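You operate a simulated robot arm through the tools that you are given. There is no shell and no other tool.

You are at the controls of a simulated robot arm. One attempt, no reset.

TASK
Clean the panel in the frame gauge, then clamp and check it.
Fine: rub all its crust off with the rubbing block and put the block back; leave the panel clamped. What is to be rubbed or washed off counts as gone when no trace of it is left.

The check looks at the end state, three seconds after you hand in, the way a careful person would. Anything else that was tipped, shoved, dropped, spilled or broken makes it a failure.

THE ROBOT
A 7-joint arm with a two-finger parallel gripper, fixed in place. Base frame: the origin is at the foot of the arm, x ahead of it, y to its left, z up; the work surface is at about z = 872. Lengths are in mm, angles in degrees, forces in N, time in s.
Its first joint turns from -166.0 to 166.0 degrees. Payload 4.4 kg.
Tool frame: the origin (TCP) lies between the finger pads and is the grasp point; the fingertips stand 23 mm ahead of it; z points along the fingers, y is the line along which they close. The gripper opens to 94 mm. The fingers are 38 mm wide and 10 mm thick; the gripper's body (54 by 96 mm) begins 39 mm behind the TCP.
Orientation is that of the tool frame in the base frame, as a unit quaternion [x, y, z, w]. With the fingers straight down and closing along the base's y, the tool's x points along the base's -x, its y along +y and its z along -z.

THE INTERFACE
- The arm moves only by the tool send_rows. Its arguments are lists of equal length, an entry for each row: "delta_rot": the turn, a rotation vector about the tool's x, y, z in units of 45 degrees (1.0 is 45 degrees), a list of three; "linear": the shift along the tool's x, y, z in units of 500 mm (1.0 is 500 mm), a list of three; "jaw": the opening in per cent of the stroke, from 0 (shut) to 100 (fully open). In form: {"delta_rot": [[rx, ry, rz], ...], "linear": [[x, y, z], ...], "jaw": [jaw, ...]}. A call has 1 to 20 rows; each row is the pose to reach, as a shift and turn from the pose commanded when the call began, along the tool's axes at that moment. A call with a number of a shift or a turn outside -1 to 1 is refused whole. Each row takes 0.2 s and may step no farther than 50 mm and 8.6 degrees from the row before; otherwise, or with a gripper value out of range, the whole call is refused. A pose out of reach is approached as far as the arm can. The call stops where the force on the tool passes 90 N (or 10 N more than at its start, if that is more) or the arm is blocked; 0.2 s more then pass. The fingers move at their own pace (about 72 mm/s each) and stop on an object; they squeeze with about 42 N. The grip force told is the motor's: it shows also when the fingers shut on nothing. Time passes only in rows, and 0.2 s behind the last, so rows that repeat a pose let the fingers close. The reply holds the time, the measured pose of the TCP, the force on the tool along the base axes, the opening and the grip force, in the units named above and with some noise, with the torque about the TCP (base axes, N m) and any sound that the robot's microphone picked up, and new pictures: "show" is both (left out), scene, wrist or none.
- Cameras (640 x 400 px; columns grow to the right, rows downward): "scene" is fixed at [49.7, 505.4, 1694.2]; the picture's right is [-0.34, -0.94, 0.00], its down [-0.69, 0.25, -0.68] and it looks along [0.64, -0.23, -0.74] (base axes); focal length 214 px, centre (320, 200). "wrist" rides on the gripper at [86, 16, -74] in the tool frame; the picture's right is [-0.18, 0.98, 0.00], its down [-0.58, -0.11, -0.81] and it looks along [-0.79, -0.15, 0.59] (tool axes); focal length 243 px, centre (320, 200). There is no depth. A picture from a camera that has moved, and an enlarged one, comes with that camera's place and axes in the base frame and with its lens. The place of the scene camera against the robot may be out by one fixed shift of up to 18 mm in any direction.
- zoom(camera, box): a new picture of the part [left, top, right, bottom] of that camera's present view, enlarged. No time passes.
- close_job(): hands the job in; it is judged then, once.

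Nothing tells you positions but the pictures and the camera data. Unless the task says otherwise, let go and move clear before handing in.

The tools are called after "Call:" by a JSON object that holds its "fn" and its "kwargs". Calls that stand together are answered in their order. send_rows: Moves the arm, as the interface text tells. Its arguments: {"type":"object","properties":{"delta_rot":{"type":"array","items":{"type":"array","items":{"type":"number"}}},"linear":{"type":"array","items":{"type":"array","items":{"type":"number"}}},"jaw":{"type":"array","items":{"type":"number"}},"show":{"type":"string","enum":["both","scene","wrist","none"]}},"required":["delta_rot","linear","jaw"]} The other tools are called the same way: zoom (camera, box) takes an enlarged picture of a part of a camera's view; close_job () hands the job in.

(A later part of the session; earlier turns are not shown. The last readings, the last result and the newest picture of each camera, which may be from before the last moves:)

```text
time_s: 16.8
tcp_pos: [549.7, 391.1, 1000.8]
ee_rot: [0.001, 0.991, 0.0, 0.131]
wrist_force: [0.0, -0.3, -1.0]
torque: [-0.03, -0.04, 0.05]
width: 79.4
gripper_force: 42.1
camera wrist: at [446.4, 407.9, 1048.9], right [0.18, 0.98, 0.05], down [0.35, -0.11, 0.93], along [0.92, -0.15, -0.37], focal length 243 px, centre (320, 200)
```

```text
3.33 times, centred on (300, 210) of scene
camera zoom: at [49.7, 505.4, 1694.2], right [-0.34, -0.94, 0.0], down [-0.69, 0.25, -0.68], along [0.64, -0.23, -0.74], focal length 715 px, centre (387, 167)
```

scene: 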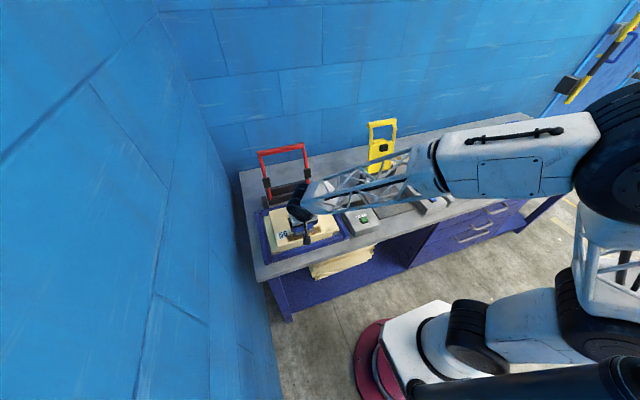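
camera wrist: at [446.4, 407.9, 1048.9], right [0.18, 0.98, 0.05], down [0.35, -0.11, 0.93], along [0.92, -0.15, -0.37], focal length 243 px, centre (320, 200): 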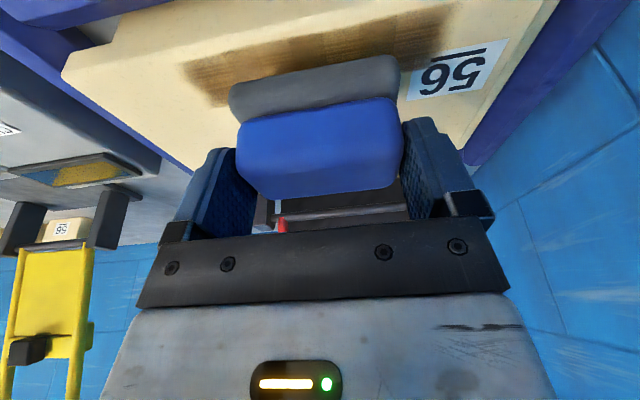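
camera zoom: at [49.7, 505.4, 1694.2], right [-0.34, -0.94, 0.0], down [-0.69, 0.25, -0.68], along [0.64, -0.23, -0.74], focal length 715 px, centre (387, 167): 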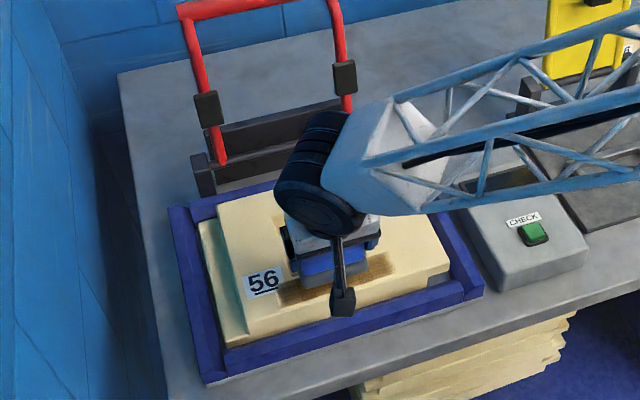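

Crust spans about x 532–566. I'll center the block over it and descend to just above the panel, then creep down to feel for contact.

Call:
{"fn": "send_rows", "kwargs": {"delta_rot": [[0, 0, 0], [0, 0, 0], [0, 0, 0]], "linear": [[0.007, 0, 0.02], [0.014, 0, 0.04], [0.0194, 0, 0.057]], "jaw": [60, 60, 60], "show": "wrist"}}

Call:
{"fn": "zoom", "kwargs": {"camera": "wrist", "box": [200, 0, 440, 150]}}

```text
time_s: 17.6
tcp_pos: [548.8, 391.3, 971.6]
ee_rot: [0.0, 0.991, 0.002, 0.133]
wrist_force: [4.2, -3.7, 40.2]
torque: [-0.79, -0.31, 0.52]
width: 79.7
gripper_force: 42.1
camera wrist: at [445.6, 408.3, 1021.0], right [0.18, 0.98, 0.05], down [0.35, -0.11, 0.93], along [0.92, -0.15, -0.36], focal length 243 px, centre (320, 200)
```

wrist: 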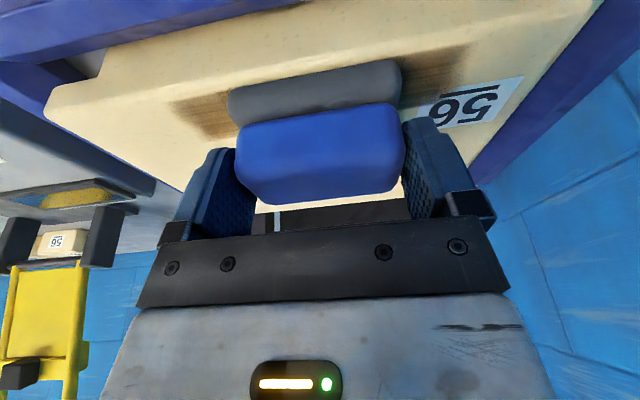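

```text
2.67 times, centred on (320, 75) of wrist
camera zoom: at [445.6, 408.3, 1021.0], right [0.18, 0.98, 0.05], down [0.35, -0.11, 0.93], along [0.92, -0.15, -0.36], focal length 647 px, centre (320, 533)
```

zoom: 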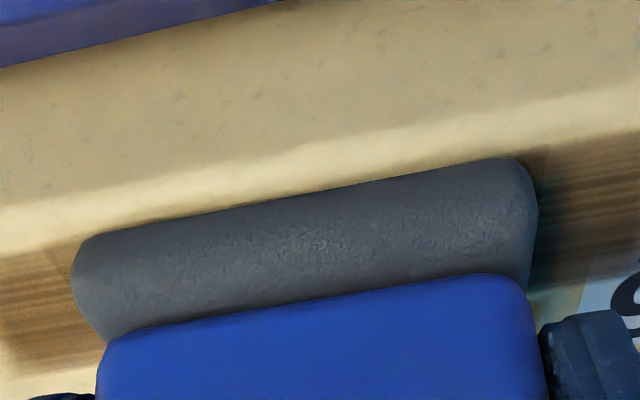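

I made contact at 40 N with TCP z≈971.6, so the panel top is near z=930. I'll ease off and shift 6.5 mm toward the robot to center on the crust.

Call:
{"fn": "send_rows", "kwargs": {"delta_rot": [[0, 0, 0], [0, 0, 0]], "linear": [[-0.002, 0, -0.008], [0.0105, 0, -0.0111]], "jaw": [60, 60], "show": "wrist"}}

Call:
{"fn": "zoom", "kwargs": {"camera": "wrist", "box": [160, 0, 480, 200]}}

```text
time_s: 18.2
tcp_pos: [540.8, 391.2, 971.2]
ee_rot: [0.0, 0.991, 0.0, 0.131]
wrist_force: [5.1, -0.5, 12.5]
torque: [0.49, -0.64, -0.19]
width: 79.4
gripper_force: 41.8
camera wrist: at [438.2, 407.8, 1021.4], right [0.18, 0.98, 0.05], down [0.35, -0.11, 0.93], along [0.92, -0.15, -0.37], focal length 243 px, centre (320, 200)
```

wrist: 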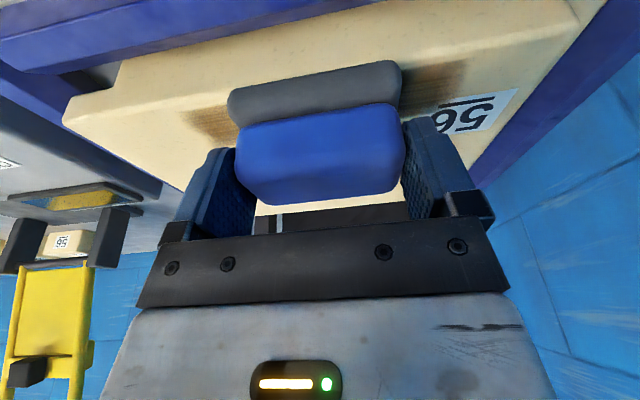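

```text
2.00 times, centred on (320, 100) of wrist
camera zoom: at [438.2, 407.8, 1021.4], right [0.18, 0.98, 0.05], down [0.35, -0.11, 0.93], along [0.92, -0.15, -0.37], focal length 485 px, centre (320, 400)
```

zoom: 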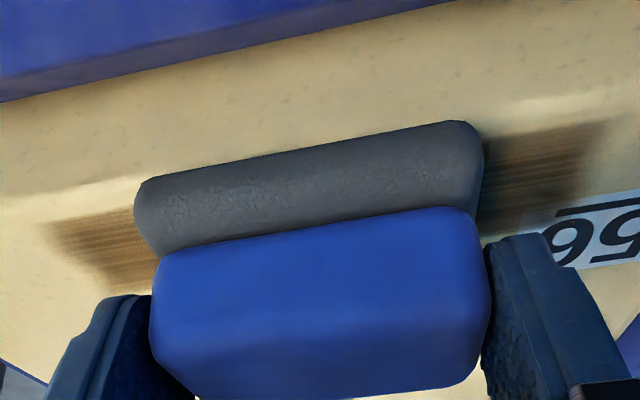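

Contact is light (12 N) and the slab covers the strip's width. I'll start a first slow back-and-forth rub along y with slightly more pressure.

Call:
{"fn": "send_rows", "kwargs": {"delta_rot": [[0, 0, 0], [0, 0, 0], [0, 0, 0], [0, 0, 0], [0, 0, 0], [0, 0, 0], [0, 0, 0], [0, 0, 0], [0, 0, 0], [0, 0, 0], [0, 0, 0], [0, 0, 0]], "linear": [[0.0003, 0, 0.001], [0.0003, 0.036, 0.001], [0.0003, 0.072, 0.001], [0.0003, 0.108, 0.001], [0.0003, 0.072, 0.001], [0.0003, 0.036, 0.001], [0.0003, 0, 0.001], [0.0003, -0.036, 0.001], [0.0003, -0.072, 0.001], [0.0003, -0.108, 0.001], [0.0003, -0.072, 0.001], [0.0003, -0.036, 0.001]], "jaw": [60, 60, 60, 60, 60, 60, 60, 60, 60, 60, 60, 60]}}

Call:
{"fn": "zoom", "kwargs": {"camera": "wrist", "box": [160, 0, 480, 200]}}

Call:
{"fn": "zoom", "kwargs": {"camera": "scene", "box": [240, 170, 360, 270]}}

```text
time_s: 20.8
tcp_pos: [541.2, 372.0, 971.6]
ee_rot: [0.0, 0.991, 0.0, 0.131]
wrist_force: [-0.2, 0.2, 0.3]
torque: [0.03, -0.04, -0.01]
width: 79.3
gripper_force: 41.8
camera wrist: at [438.1, 389.5, 1021.1], right [0.18, 0.98, 0.05], down [0.35, -0.11, 0.93], along [0.92, -0.15, -0.37], focal length 243 px, centre (320, 200)
```

scene: 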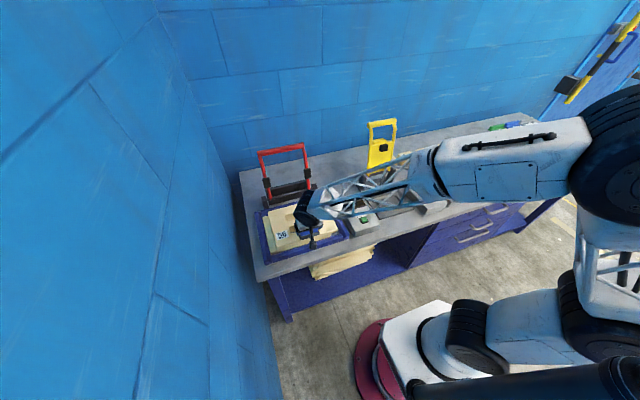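
wrist: 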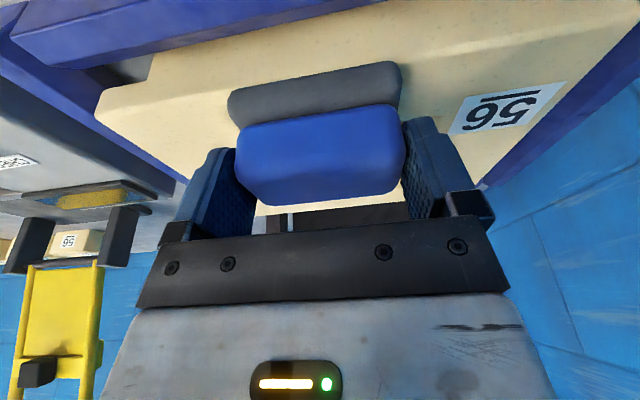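

```text
2.00 times, centred on (320, 100) of wrist
camera zoom: at [438.1, 389.5, 1021.1], right [0.18, 0.98, 0.05], down [0.35, -0.11, 0.93], along [0.92, -0.15, -0.37], focal length 485 px, centre (320, 400)
```

zoom: 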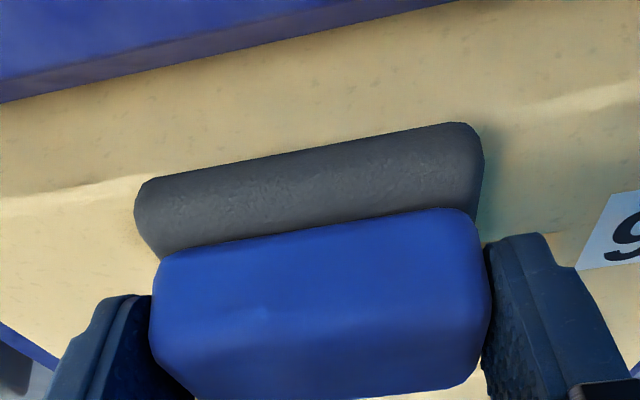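

```text
4.00 times, centred on (300, 220) of scene
camera zoom: at [49.7, 505.4, 1694.2], right [-0.34, -0.94, 0.0], down [-0.69, 0.25, -0.68], along [0.64, -0.23, -0.74], focal length 858 px, centre (400, 120)
```

zoom: 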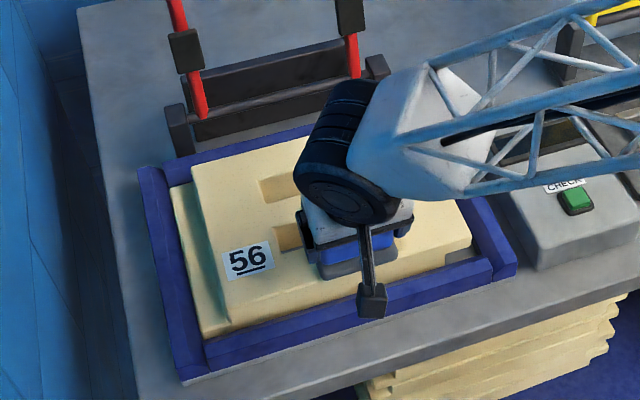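

The visible crust is already gone after that pass. I'll lift and inspect the panel closely for any remnants.

Call:
{"fn": "send_rows", "kwargs": {"delta_rot": [[0, 0, 0], [0, 0, 0], [0, 0, 0], [0, 0, 0], [0, 0, 0]], "linear": [[-0.008, 0, -0.03], [0.008, 0.009, -0.1], [0.024, 0.018, -0.17], [0.04, 0.027, -0.24], [0.056, 0.036, -0.3]], "jaw": [60, 60, 60, 60, 60]}}

Call:
{"fn": "zoom", "kwargs": {"camera": "wrist", "box": [160, 0, 480, 160]}}

Call:
{"fn": "zoom", "kwargs": {"camera": "scene", "box": [250, 180, 350, 260]}}

```text
time_s: 22.0
tcp_pos: [476.1, 391.9, 1109.9]
ee_rot: [0.0, 0.992, 0.0, 0.13]
wrist_force: [-0.4, 0.8, -1.0]
torque: [0.0, -0.01, 0.0]
width: 79.3
gripper_force: 41.9
camera wrist: at [372.2, 408.3, 1159.2], right [0.18, 0.98, 0.05], down [0.35, -0.11, 0.93], along [0.92, -0.15, -0.37], focal length 243 px, centre (320, 200)
```

scene: 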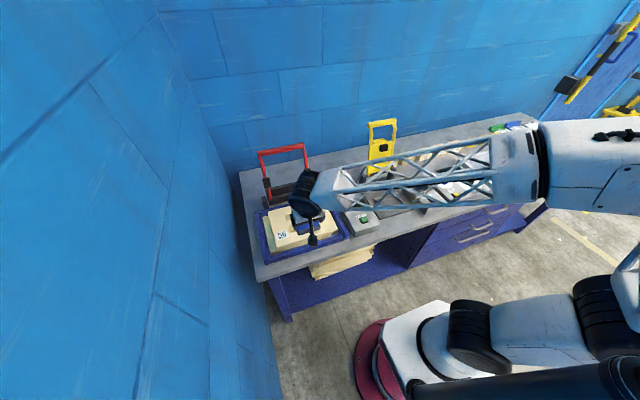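
wrist: 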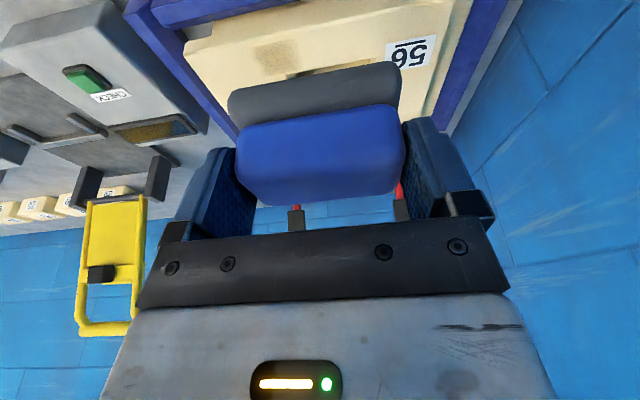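

```text
2.00 times, centred on (320, 80) of wrist
camera zoom: at [372.2, 408.3, 1159.2], right [0.18, 0.98, 0.05], down [0.35, -0.11, 0.93], along [0.92, -0.15, -0.37], focal length 485 px, centre (320, 440)
```

zoom: 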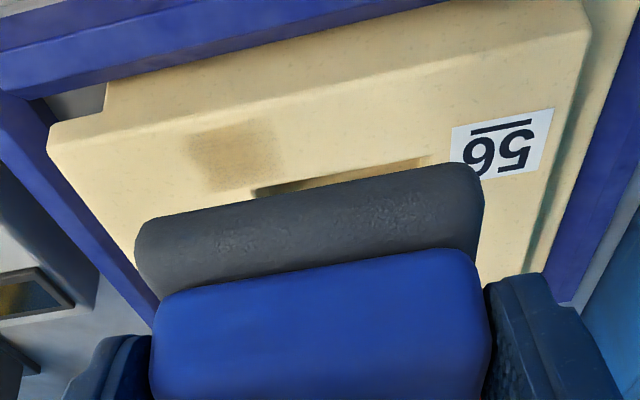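

```text
5.00 times, centred on (300, 220) of scene
camera zoom: at [49.7, 505.4, 1694.2], right [-0.34, -0.94, 0.0], down [-0.69, 0.25, -0.68], along [0.64, -0.23, -0.74], focal length 1072 px, centre (420, 100)
```

zoom: 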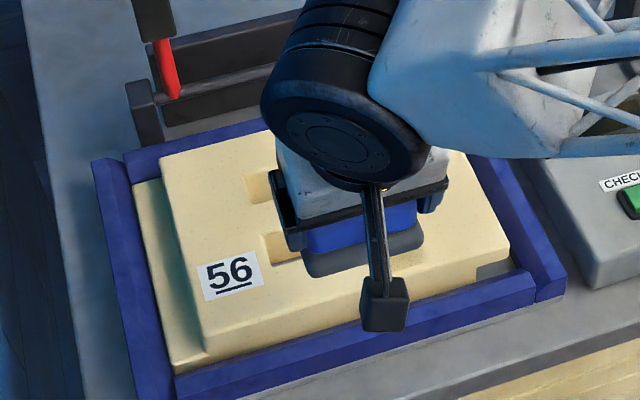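

A thinner patch remains at the left end (y ≈ 320–370). I'll go back there with a bit more pressure.

Call:
{"fn": "send_rows", "kwargs": {"delta_rot": [[0, 0, 0], [0, 0, 0], [0, 0, 0], [0, 0, 0], [0, 0, 0]], "linear": [[-0.016, -0.03, 0.08], [-0.032, -0.06, 0.16], [-0.046, -0.094, 0.235], [-0.056, -0.094, 0.285], [-0.056, -0.094, 0.292]], "jaw": [60, 60, 60, 60, 60], "show": "none"}}

Call:
{"fn": "send_rows", "kwargs": {"delta_rot": [[0, 0, 0], [0, 0, 0], [0, 0, 0], [0, 0, 0]], "linear": [[0.0013, 0, 0.0048], [0.0021, 0, 0.0077], [0.0026, 0, 0.0097], [0.0026, 0, 0.0097]], "jaw": [60, 60, 60, 60], "show": "none"}}

```text
time_s: 23.2
tcp_pos: [539.6, 343.8, 976.3]
ee_rot: [-0.001, 0.991, 0.001, 0.131]
wrist_force: [-0.7, 0.2, -0.6]
torque: [-0.02, -0.01, -0.01]
width: 79.5
gripper_force: 41.8
```

```text
time_s: 24.2
tcp_pos: [540.4, 343.1, 971.9]
ee_rot: [0.001, 0.991, 0.0, 0.131]
wrist_force: [-1.0, 0.1, 6.0]
torque: [0.02, 0.03, 0.0]
width: 79.3
gripper_force: 41.3
```

Call:
{"fn": "send_rows", "kwargs": {"delta_rot": [[0, 0, 0], [0, 0, 0], [0, 0, 0], [0, 0, 0], [0, 0, 0], [0, 0, 0], [0, 0, 0], [0, 0, 0], [0, 0, 0], [0, 0, 0], [0, 0, 0], [0, 0, 0]], "linear": [[0.0004, 0, 0.0015], [0.0004, 0.035, 0.0015], [0.0004, 0.07, 0.0015], [0.0004, 0.035, 0.0015], [0.0004, 0, 0.0015], [0.0004, -0.035, 0.0015], [0.0004, -0.06, 0.0015], [0.0004, -0.03, 0.0015], [0.0004, 0, 0.0015], [0.0004, 0.035, 0.0015], [0.0004, 0.07, 0.0015], [0.0004, 0.035, 0.0015]], "jaw": [60, 60, 60, 60, 60, 60, 60, 60, 60, 60, 60, 60], "show": "wrist"}}

```text
time_s: 26.8
tcp_pos: [541.4, 362.8, 970.5]
ee_rot: [-0.001, 0.991, 0.0, 0.131]
wrist_force: [-0.2, 8.3, 23.0]
torque: [0.69, -0.05, 0.07]
width: 79.5
gripper_force: 42.3
camera wrist: at [437.7, 378.6, 1019.5], right [0.18, 0.98, 0.05], down [0.35, -0.11, 0.93], along [0.92, -0.15, -0.37], focal length 243 px, centre (320, 200)
```

wrist: 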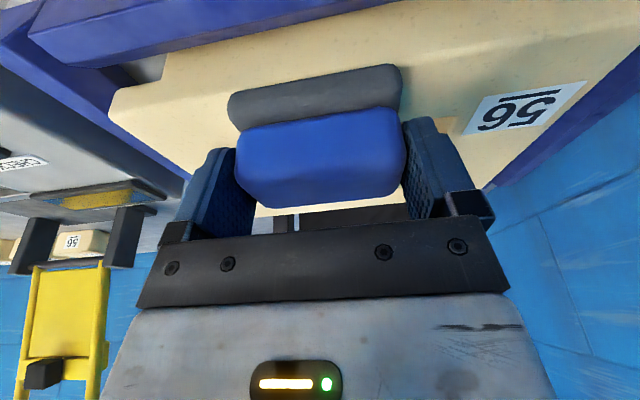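

Good pressure now (23 N). I'll make full-length passes, including a small x offset so the edges are covered.

Call:
{"fn": "send_rows", "kwargs": {"delta_rot": [[0, 0, 0], [0, 0, 0], [0, 0, 0], [0, 0, 0], [0, 0, 0], [0, 0, 0], [0, 0, 0], [0, 0, 0], [0, 0, 0], [0, 0, 0], [0, 0, 0], [0, 0, 0], [0, 0, 0], [0, 0, 0], [0, 0, 0], [0, 0, 0], [0, 0, 0], [0, 0, 0], [0, 0, 0], [0, 0, 0]], "linear": [[0, 0.034, 0], [0, 0.068, 0], [0, 0.102, 0], [0, 0.136, 0], [0, 0.17, 0], [0, 0.136, 0], [0, 0.1, 0], [0, 0.06, 0], [0, 0.02, 0], [0, -0.02, 0], [0, -0.07, 0], [-0.0077, -0.07, 0.0021], [-0.0077, -0.02, 0.0021], [-0.0077, 0.02, 0.0021], [-0.0077, 0.06, 0.0021], [-0.0077, 0.1, 0.0021], [-0.0077, 0.14, 0.0021], [-0.0077, 0.17, 0.0021], [-0.0077, 0.13, 0.0021], [-0.0077, 0.09, 0.0021]], "jaw": [60, 60, 60, 60, 60, 60, 60, 60, 60, 60, 60, 60, 60, 60, 60, 60, 60, 60, 60, 60], "show": "wrist"}}

Call:
{"fn": "zoom", "kwargs": {"camera": "wrist", "box": [100, 0, 600, 200]}}

```text
time_s: 31.0
tcp_pos: [545.2, 406.4, 969.8]
ee_rot: [0.0, 0.991, -0.001, 0.131]
wrist_force: [-0.6, -0.2, -0.8]
torque: [0.01, 0.04, 0.02]
width: 79.5
gripper_force: 42.3
camera wrist: at [441.5, 423.2, 1019.9], right [0.18, 0.98, 0.05], down [0.35, -0.11, 0.93], along [0.92, -0.15, -0.37], focal length 243 px, centre (320, 200)
```

wrist: 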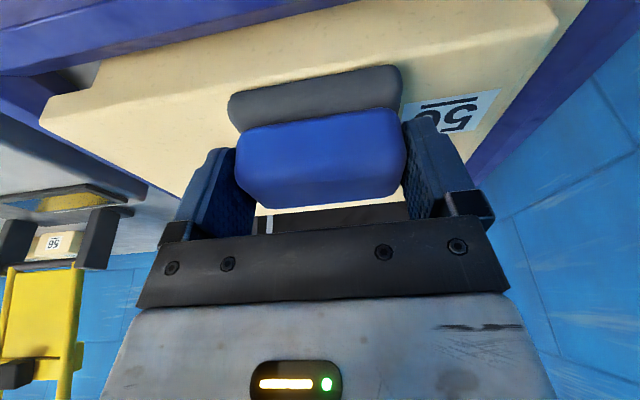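

```text
1.28 times, centred on (350, 100) of wrist
camera zoom: at [441.5, 423.2, 1019.9], right [0.18, 0.98, 0.05], down [0.35, -0.11, 0.93], along [0.92, -0.15, -0.37], focal length 311 px, centre (282, 328)
```

zoom: 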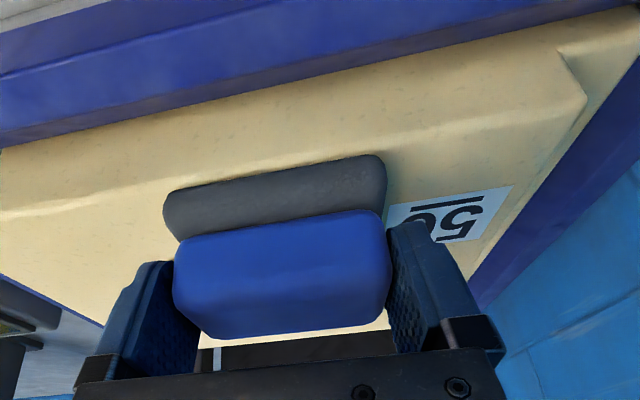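

Call:
{"fn": "send_rows", "kwargs": {"delta_rot": [[0, 0, 0], [0, 0, 0], [0, 0, 0], [0, 0, 0], [0, 0, 0]], "linear": [[-0.008, 0, -0.03], [0.008, -0.009, -0.1], [0.024, -0.018, -0.17], [0.045, -0.027, -0.24], [0.075, -0.036, -0.31]], "jaw": [60, 60, 60, 60, 60]}}

Call:
{"fn": "zoom", "kwargs": {"camera": "wrist", "box": [160, 0, 480, 160]}}

Call:
{"fn": "zoom", "kwargs": {"camera": "wrist", "box": [230, 0, 430, 90]}}

Call:
{"fn": "zoom", "kwargs": {"camera": "scene", "box": [250, 180, 350, 260]}}

```text
time_s: 32.2
tcp_pos: [468.5, 389.2, 1110.7]
ee_rot: [0.0, 0.992, 0.0, 0.13]
wrist_force: [0.4, -1.2, -1.0]
torque: [0.03, 0.0, -0.02]
width: 79.5
gripper_force: 41.5
camera wrist: at [364.5, 405.3, 1160.3], right [0.18, 0.98, 0.05], down [0.35, -0.11, 0.93], along [0.92, -0.15, -0.37], focal length 243 px, centre (320, 200)
```

scene: 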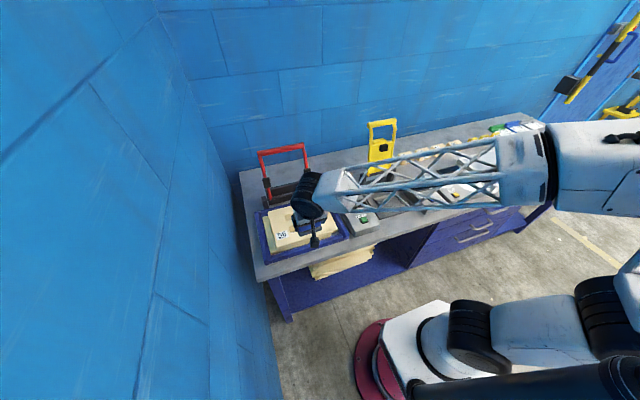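
wrist: 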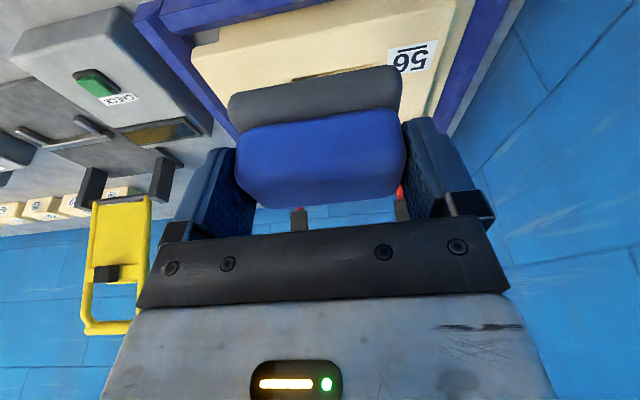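

```text
2.00 times, centred on (320, 80) of wrist
camera zoom: at [364.5, 405.3, 1160.3], right [0.18, 0.98, 0.05], down [0.35, -0.11, 0.93], along [0.92, -0.15, -0.37], focal length 485 px, centre (320, 440)
```

zoom: 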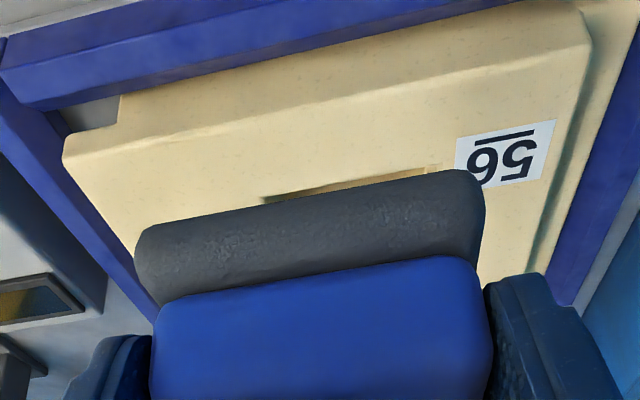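

```text
3.20 times, centred on (330, 45) of wrist
camera zoom: at [364.5, 405.3, 1160.3], right [0.18, 0.98, 0.05], down [0.35, -0.11, 0.93], along [0.92, -0.15, -0.37], focal length 776 px, centre (288, 696)
```

zoom: 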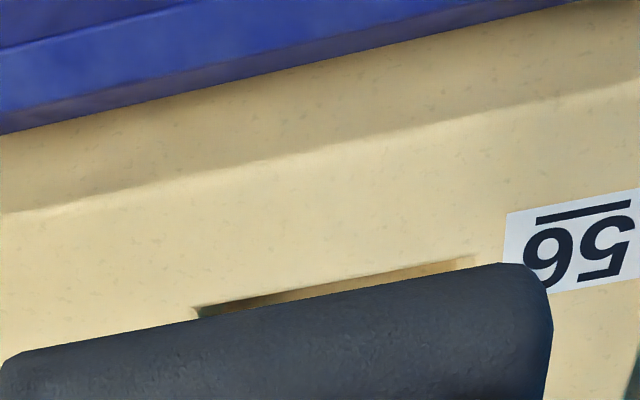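

```text
5.00 times, centred on (300, 220) of scene
camera zoom: at [49.7, 505.4, 1694.2], right [-0.34, -0.94, 0.0], down [-0.69, 0.25, -0.68], along [0.64, -0.23, -0.74], focal length 1072 px, centre (420, 100)
```

zoom: 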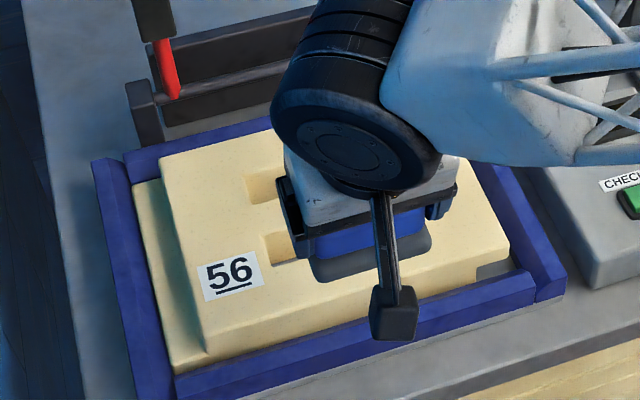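

The panel looks clean from here. Before I return the block, I'll check how it now sits in the grip, since it may have slipped upward a little.

Call:
{"fn": "zoom", "kwargs": {"camera": "wrist", "box": [160, 0, 480, 260]}}

```text
1.54 times, centred on (320, 130) of wrist
camera zoom: at [364.5, 405.3, 1160.3], right [0.18, 0.98, 0.05], down [0.35, -0.11, 0.93], along [0.92, -0.15, -0.37], focal length 373 px, centre (320, 308)
```

zoom: 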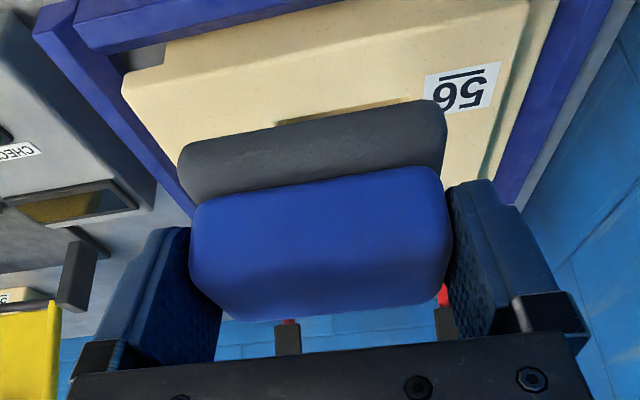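

The block slid about 5–6 mm up in the fingers but is still square. I'll carry it back along the reverse route.

Call:
{"fn": "send_rows", "kwargs": {"delta_rot": [[0, 0, 0], [0, 0, 0], [0, 0, 0], [0, 0, 0], [0, 0, 0], [0, 0, 0]], "linear": [[-0.044, -0.03, 0.029], [-0.088, -0.06, 0.058], [-0.132, -0.09, 0.088], [-0.177, -0.121, 0.117], [-0.222, -0.152, 0.147], [-0.266, -0.182, 0.176]], "jaw": [60, 60, 60, 60, 60, 60], "show": "none"}}

Call:
{"fn": "send_rows", "kwargs": {"delta_rot": [[0.043, 0, 0.161], [0.086, 0, 0.322], [0.1295, 0, 0.483], [0.1727, 0, 0.644], [0.2158, 0, 0.805], [0.2588, 0, 0.966]], "linear": [[-0.046, -0.046, 0.009], [-0.092, -0.092, 0.018], [-0.138, -0.138, 0.027], [-0.184, -0.184, 0.037], [-0.23, -0.23, 0.046], [-0.275, -0.276, 0.055]], "jaw": [60, 60, 60, 60, 60, 60], "show": "scene"}}

```text
time_s: 33.6
tcp_pos: [620.2, 297.4, 1060.7]
ee_rot: [0.0, 0.991, -0.001, 0.131]
wrist_force: [0.0, 0.1, -0.1]
torque: [0.0, 0.0, -0.02]
width: 79.6
gripper_force: 41.9
```

```text
time_s: 35.0
tcp_pos: [760.3, 159.9, 1068.9]
ee_rot: [0.38, 0.916, -0.049, 0.121]
wrist_force: [0.0, -1.3, -1.6]
torque: [0.02, 0.01, 0.01]
width: 79.4
gripper_force: 42.0
```

scene: 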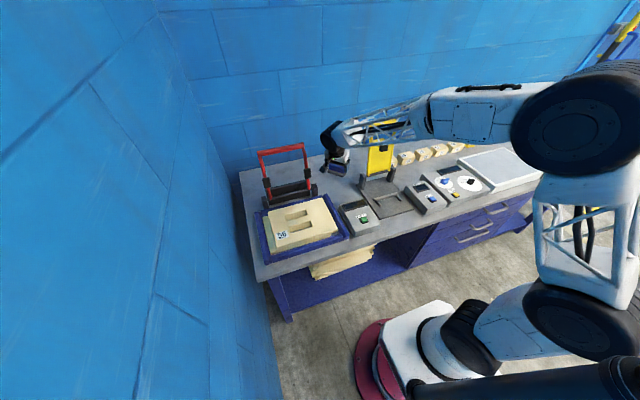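

Call:
{"fn": "zoom", "kwargs": {"camera": "scene", "box": [250, 180, 350, 260]}}

Call:
{"fn": "send_rows", "kwargs": {"delta_rot": [[0.043, 0, 0.161], [0.086, 0, 0.322], [0.1295, 0, 0.483], [0.1727, 0, 0.644], [0.2158, 0, 0.805], [0.2588, 0, 0.966]], "linear": [[-0.039, -0.001, 0.024], [-0.078, -0.002, 0.049], [-0.117, -0.0033, 0.073], [-0.155, -0.0045, 0.098], [-0.194, -0.0056, 0.122], [-0.233, -0.0068, 0.147]], "jaw": [60, 60, 60, 60, 60, 60]}}

```text
5.00 times, centred on (300, 220) of scene
camera zoom: at [49.7, 505.4, 1694.2], right [-0.34, -0.94, 0.0], down [-0.69, 0.25, -0.68], along [0.64, -0.23, -0.74], focal length 1072 px, centre (420, 100)
```

zoom: 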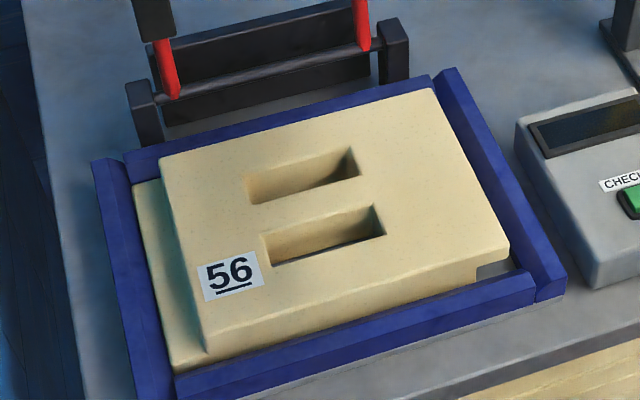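

```text
time_s: 36.4
tcp_pos: [851.1, 64.6, 1028.3]
ee_rot: [0.701, 0.701, -0.092, 0.093]
wrist_force: [0.0, -0.2, -1.3]
torque: [0.03, -0.04, -0.02]
width: 79.3
gripper_force: 42.3
camera wrist: at [865.6, 167.5, 1077.4], right [0.98, -0.18, 0.05], down [-0.11, -0.35, 0.93], along [-0.15, -0.92, -0.37], focal length 243 px, centre (320, 200)
```

scene: 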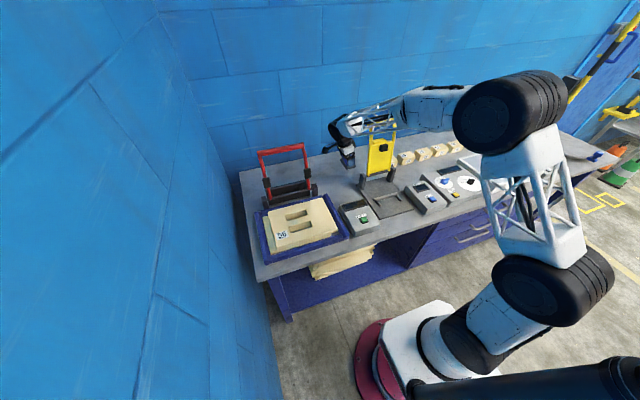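
wrist: 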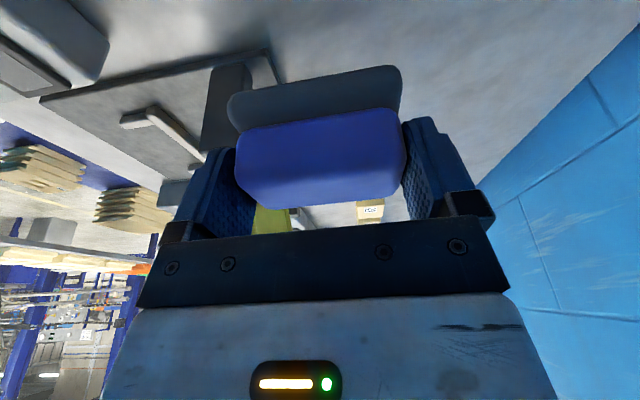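

The panel looks fully clean in the scene camera too. Now I'll lower the block back to its spot.

Call:
{"fn": "send_rows", "kwargs": {"delta_rot": [[0, 0, 0], [0, 0, 0], [0, 0, 0], [0, 0, 0], [0, 0, 0]], "linear": [[0, 0, 0.055], [0, 0, 0.11], [0, 0, 0.165], [0, 0, 0.2], [0, 0, 0.22]], "jaw": [60, 60, 60, 60, 60]}}

Call:
{"fn": "zoom", "kwargs": {"camera": "wrist", "box": [160, 0, 480, 260]}}

```text
time_s: 37.6
tcp_pos: [850.2, 35.1, 923.0]
ee_rot: [0.701, 0.701, -0.092, 0.094]
wrist_force: [0.1, -1.2, -1.9]
torque: [-0.04, -0.03, 0.01]
width: 79.3
gripper_force: 42.7
camera wrist: at [865.9, 139.0, 971.2], right [0.98, -0.18, 0.05], down [-0.11, -0.35, 0.93], along [-0.15, -0.92, -0.37], focal length 243 px, centre (320, 200)
```

scene: 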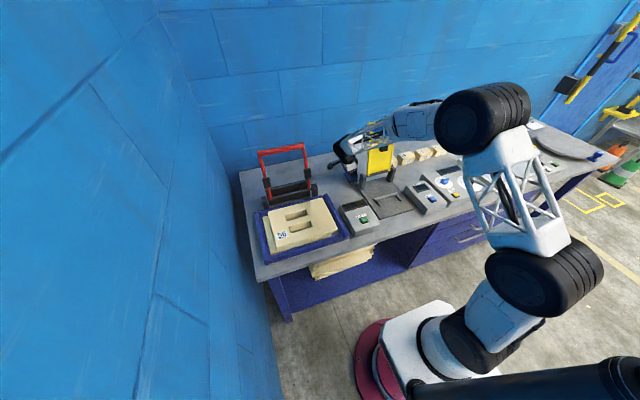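
wrist: 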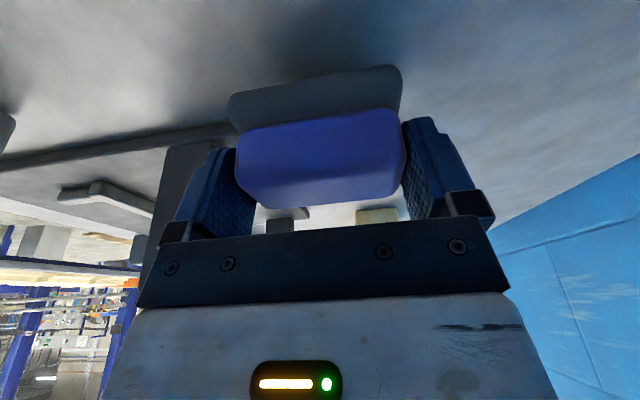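

```text
1.54 times, centred on (320, 130) of wrist
camera zoom: at [865.9, 139.0, 971.2], right [0.98, -0.18, 0.05], down [-0.11, -0.35, 0.93], along [-0.15, -0.92, -0.37], focal length 373 px, centre (320, 308)
```

zoom: 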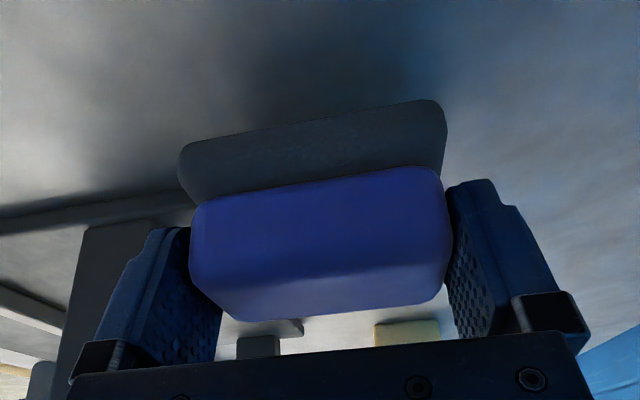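

Call:
{"fn": "send_rows", "kwargs": {"delta_rot": [[0, 0, 0], [0, 0, 0], [0, 0, 0]], "linear": [[-0.0005, 0, 0.012], [-0.001, 0, 0.02], [-0.001, 0, 0.023]], "jaw": [60, 60, 60], "show": "none"}}

```text
time_s: 38.4
tcp_pos: [850.6, 32.0, 911.0]
ee_rot: [0.701, 0.701, -0.093, 0.093]
wrist_force: [-0.2, -0.3, -1.3]
torque: [-0.02, 0.01, -0.02]
width: 79.3
gripper_force: 42.3
```

Call:
{"fn": "send_rows", "kwargs": {"delta_rot": [[0, 0, 0], [0, 0, 0], [0, 0, 0]], "linear": [[0.0005, 0, 0.002], [0.001, 0, 0.0039], [0.001, 0, 0.0039]], "jaw": [60, 60, 60], "show": "none"}}

```text
time_s: 39.2
tcp_pos: [850.2, 31.4, 908.8]
ee_rot: [0.701, 0.701, -0.092, 0.092]
wrist_force: [0.0, -0.2, -1.4]
torque: [0.02, 0.0, 0.02]
width: 79.5
gripper_force: 41.6
```

Call:
{"fn": "send_rows", "kwargs": {"delta_rot": [[0, 0, 0], [0, 0, 0], [0, 0, 0]], "linear": [[0.0003, 0, 0.001], [0.0005, 0, 0.002], [0.0005, 0, 0.002]], "jaw": [60, 60, 60], "show": "wrist"}}

Call:
{"fn": "zoom", "kwargs": {"camera": "wrist", "box": [160, 0, 480, 260]}}

```text
time_s: 40.0
tcp_pos: [850.1, 31.1, 907.5]
ee_rot: [0.701, 0.701, -0.092, 0.093]
wrist_force: [-0.7, -0.2, 1.5]
torque: [-0.06, -0.01, 0.0]
width: 79.5
gripper_force: 41.9
camera wrist: at [865.8, 135.0, 957.3], right [0.98, -0.18, 0.05], down [-0.11, -0.35, 0.93], along [-0.15, -0.92, -0.37], focal length 243 px, centre (320, 200)
```

wrist: 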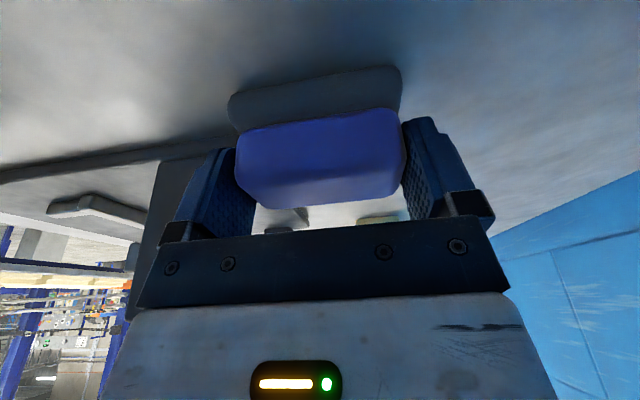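

```text
1.54 times, centred on (320, 130) of wrist
camera zoom: at [865.8, 135.0, 957.3], right [0.98, -0.18, 0.05], down [-0.11, -0.35, 0.93], along [-0.15, -0.92, -0.37], focal length 373 px, centre (320, 308)
```

zoom: 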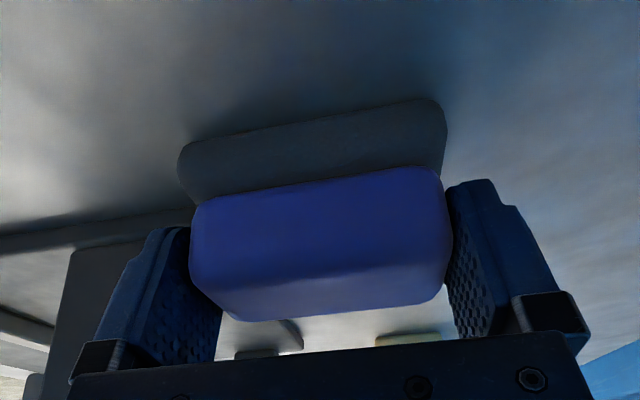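

Contact at z≈907.5 as predicted. I'll open the fingers and retract along the tool axis.

Call:
{"fn": "send_rows", "kwargs": {"delta_rot": [[0, 0, 0], [0, 0, 0], [0, 0, 0], [0, 0, 0]], "linear": [[0, 0, 0], [0, 0, 0], [0, 0, 0], [0, 0, 0]], "jaw": [90, 100, 100, 100], "show": "wrist"}}

Call:
{"fn": "send_rows", "kwargs": {"delta_rot": [[0, 0, 0], [0, 0, 0], [0, 0, 0], [0, 0, 0], [0, 0, 0], [0, 0, 0]], "linear": [[0, 0, -0.01], [0, 0, -0.03], [0, 0, -0.07], [0, 0, -0.13], [0, 0, -0.2], [0, 0, -0.27]], "jaw": [100, 100, 100, 100, 100, 100]}}

Call:
{"fn": "zoom", "kwargs": {"camera": "wrist", "box": [200, 0, 440, 150]}}

Call:
{"fn": "zoom", "kwargs": {"camera": "scene", "box": [300, 100, 430, 200]}}

```text
time_s: 41.0
tcp_pos: [849.5, 31.7, 908.3]
ee_rot: [0.702, 0.7, -0.093, 0.092]
wrist_force: [-0.3, 0.6, 0.5]
torque: [-0.02, 0.01, -0.02]
width: 94.1
gripper_force: 0.1
camera wrist: at [865.8, 135.0, 957.2], right [0.98, -0.18, 0.05], down [-0.11, -0.35, 0.93], along [-0.15, -0.92, -0.37], focal length 243 px, centre (320, 200)
```

wrist: 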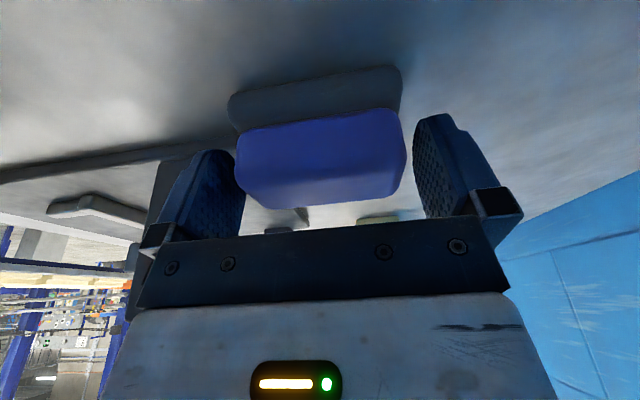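

```text
time_s: 42.4
tcp_pos: [850.2, 68.0, 1038.0]
ee_rot: [0.701, 0.701, -0.092, 0.092]
wrist_force: [-0.4, -0.1, -0.4]
torque: [-0.03, 0.01, -0.01]
width: 93.9
gripper_force: 0.1
camera wrist: at [866.1, 171.6, 1087.5], right [0.98, -0.18, 0.05], down [-0.11, -0.35, 0.93], along [-0.15, -0.92, -0.37], focal length 243 px, centre (320, 200)
```

scene: 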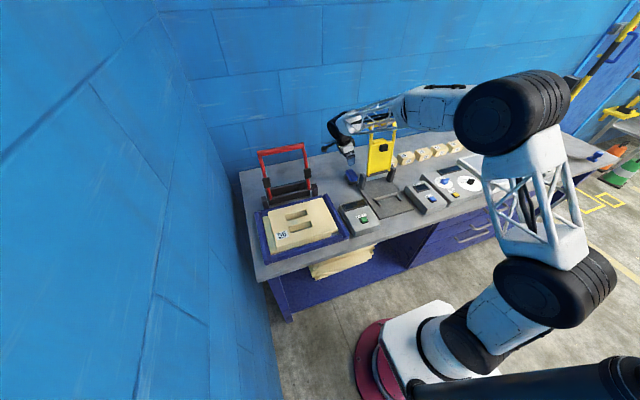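
wrist: 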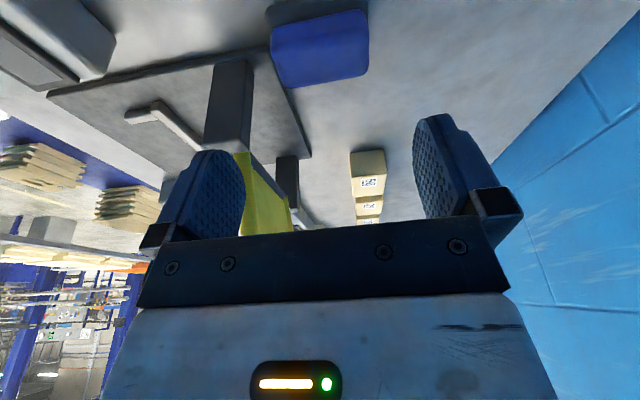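

```text
2.67 times, centred on (320, 75) of wrist
camera zoom: at [866.1, 171.6, 1087.5], right [0.98, -0.18, 0.05], down [-0.11, -0.35, 0.93], along [-0.15, -0.92, -0.37], focal length 647 px, centre (320, 533)
```

zoom: 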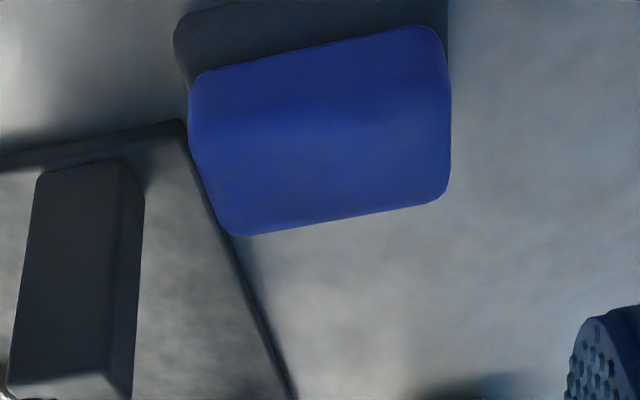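

```text
4.00 times, centred on (365, 150) of scene
camera zoom: at [49.7, 505.4, 1694.2], right [-0.34, -0.94, 0.0], down [-0.69, 0.25, -0.68], along [0.64, -0.23, -0.74], focal length 858 px, centre (140, 400)
```

zoom: 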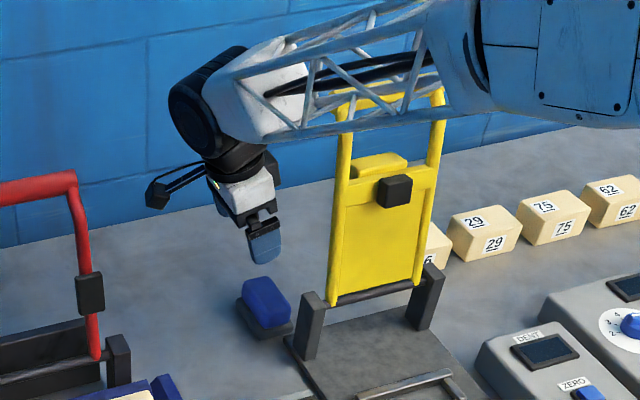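

The block is back on its spot and upright. I'll return to a normal straight-down pose to inspect the panel and the red clamp.

Call:
{"fn": "send_rows", "kwargs": {"delta_rot": [[-0.043, 0, -0.161], [-0.086, 0, -0.322], [-0.1295, 0, -0.483], [-0.1727, 0, -0.644], [-0.2158, 0, -0.805], [-0.2588, 0, -0.966]], "linear": [[0.026, -0.03, -0.021], [0.052, -0.06, -0.043], [0.078, -0.09, -0.064], [0.104, -0.12, -0.086], [0.13, -0.15, -0.107], [0.156, -0.18, -0.129]], "jaw": [100, 100, 100, 100, 100, 100], "show": "none"}}

Call:
{"fn": "send_rows", "kwargs": {"delta_rot": [[-0.043, 0, -0.161], [-0.086, 0, -0.322], [-0.1295, 0, -0.483], [-0.1727, 0, -0.644], [-0.2158, 0, -0.805], [-0.2588, 0, -0.966]], "linear": [[0.059, -0.01, -0.037], [0.118, -0.02, -0.073], [0.176, -0.029, -0.11], [0.235, -0.038, -0.146], [0.293, -0.047, -0.183], [0.352, -0.057, -0.219]], "jaw": [100, 100, 100, 100, 100, 100], "show": "none"}}

Call:
{"fn": "send_rows", "kwargs": {"delta_rot": [[0, 0.067, 0], [0, 0.133, 0], [0, 0.2, 0], [0, 0.267, 0], [0, 0.333, 0]], "linear": [[0.05, 0.044, -0.03], [0.1, 0.088, -0.06], [0.15, 0.132, -0.09], [0.2, 0.176, -0.12], [0.25, 0.22, -0.15]], "jaw": [100, 100, 100, 100, 100]}}

Call:
{"fn": "zoom", "kwargs": {"camera": "wrist", "box": [190, 0, 510, 200]}}

Call:
{"fn": "zoom", "kwargs": {"camera": "wrist", "box": [240, 30, 440, 150]}}

```text
time_s: 43.8
tcp_pos: [759.2, 159.0, 1079.6]
ee_rot: [0.379, 0.916, -0.05, 0.121]
wrist_force: [0.2, 0.1, -0.2]
torque: [-0.02, -0.02, 0.01]
width: 93.6
gripper_force: 0.1
```

```text
time_s: 45.2
tcp_pos: [599.1, 278.6, 1139.6]
ee_rot: [-0.001, 0.991, 0.0, 0.13]
wrist_force: [0.5, -1.0, -0.5]
torque: [0.0, 0.01, 0.0]
width: 93.9
gripper_force: 0.1
```

```text
time_s: 46.4
tcp_pos: [459.7, 389.8, 1180.2]
ee_rot: [0.0, 1.0, 0.0, 0.0]
wrist_force: [0.5, -0.5, 0.3]
torque: [-0.03, -0.01, 0.01]
width: 94.1
gripper_force: 0.0
camera wrist: at [372.9, 405.7, 1254.6], right [0.18, 0.98, 0.0], down [0.58, -0.11, 0.81], along [0.79, -0.15, -0.59], focal length 243 px, centre (320, 200)
```

scene: 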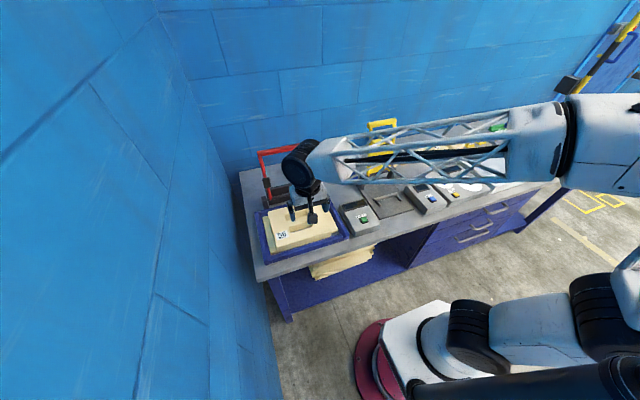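
wrist: 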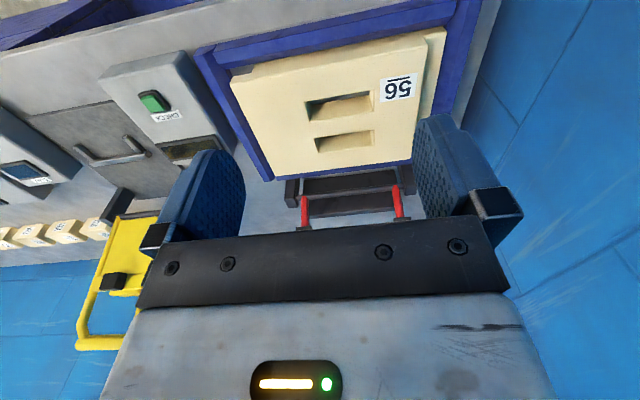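

```text
2.00 times, centred on (350, 100) of wrist
camera zoom: at [372.9, 405.7, 1254.6], right [0.18, 0.98, 0.0], down [0.58, -0.11, 0.81], along [0.79, -0.15, -0.59], focal length 485 px, centre (260, 400)
```

zoom: 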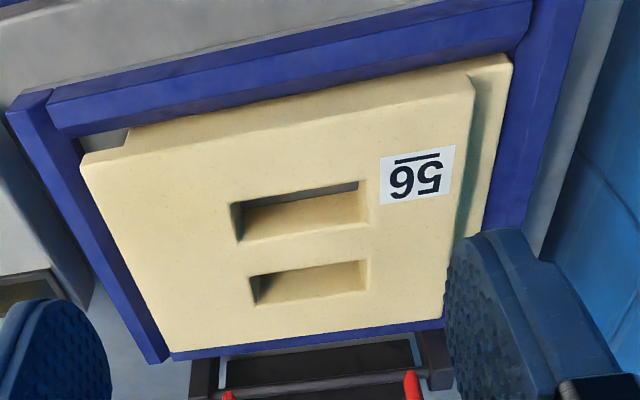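

```text
3.20 times, centred on (340, 90) of wrist
camera zoom: at [372.9, 405.7, 1254.6], right [0.18, 0.98, 0.0], down [0.58, -0.11, 0.81], along [0.79, -0.15, -0.59], focal length 776 px, centre (256, 552)
```

zoom: 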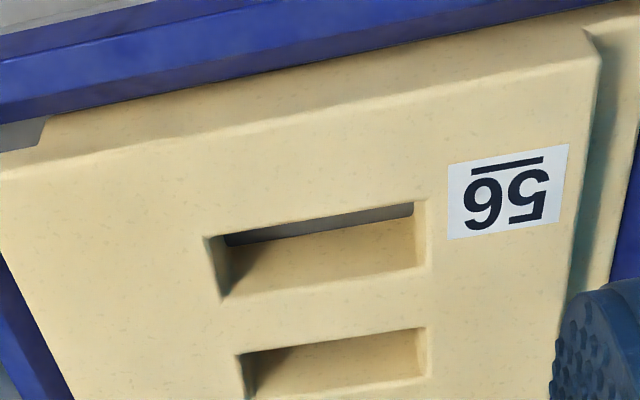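

The panel is clean all over. Next I need precise geometry for the red clamp, so I'll rise for a good view of it.

Call:
{"fn": "send_rows", "kwargs": {"delta_rot": [[0, 0, 0], [0, 0, 0], [0, 0, 0], [0, 0, 0], [0, 0, 0]], "linear": [[-0.056, 0, -0.064], [-0.112, 0, -0.128], [-0.168, 0, -0.192], [-0.224, 0, -0.256], [-0.28, 0, -0.32]], "jaw": [100, 100, 100, 100, 100], "show": "wrist"}}

Call:
{"fn": "zoom", "kwargs": {"camera": "wrist", "box": [220, 20, 440, 230]}}

Call:
{"fn": "zoom", "kwargs": {"camera": "scene", "box": [240, 130, 340, 230]}}

```text
time_s: 47.6
tcp_pos: [599.2, 389.0, 1340.1]
ee_rot: [-0.001, 1.0, 0.0, 0.0]
wrist_force: [0.2, 0.2, 0.2]
torque: [0.0, 0.02, -0.03]
width: 93.9
gripper_force: 0.0
camera wrist: at [513.5, 405.8, 1414.1], right [0.18, 0.98, 0.0], down [0.58, -0.11, 0.81], along [0.79, -0.15, -0.59], focal length 243 px, centre (320, 200)
```

wrist: 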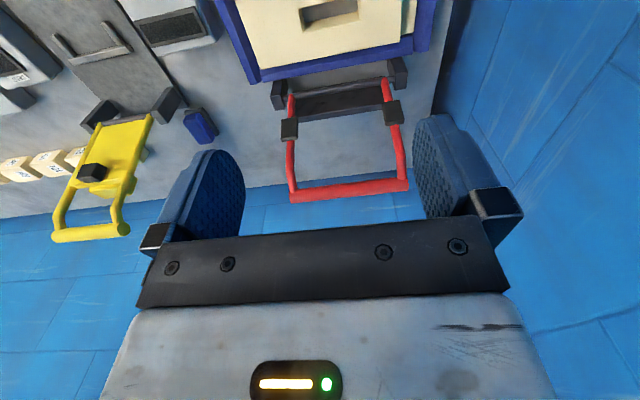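

```text
1.90 times, centred on (330, 125) of wrist
camera zoom: at [513.5, 405.8, 1414.1], right [0.18, 0.98, 0.0], down [0.58, -0.11, 0.81], along [0.79, -0.15, -0.59], focal length 462 px, centre (301, 343)
```

zoom: 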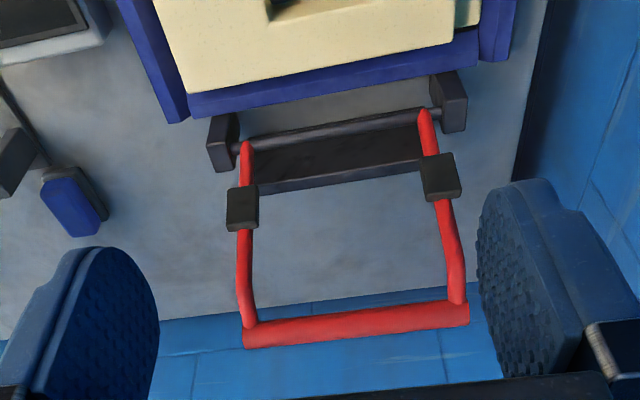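

```text
4.00 times, centred on (290, 180) of scene
camera zoom: at [49.7, 505.4, 1694.2], right [-0.34, -0.94, 0.0], down [-0.69, 0.25, -0.68], along [0.64, -0.23, -0.74], focal length 858 px, centre (440, 280)
```

zoom: 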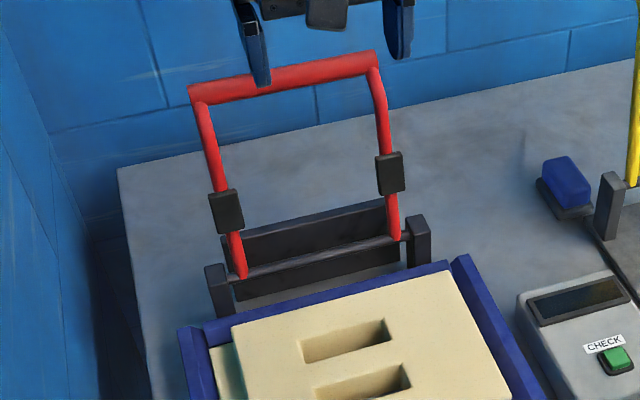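

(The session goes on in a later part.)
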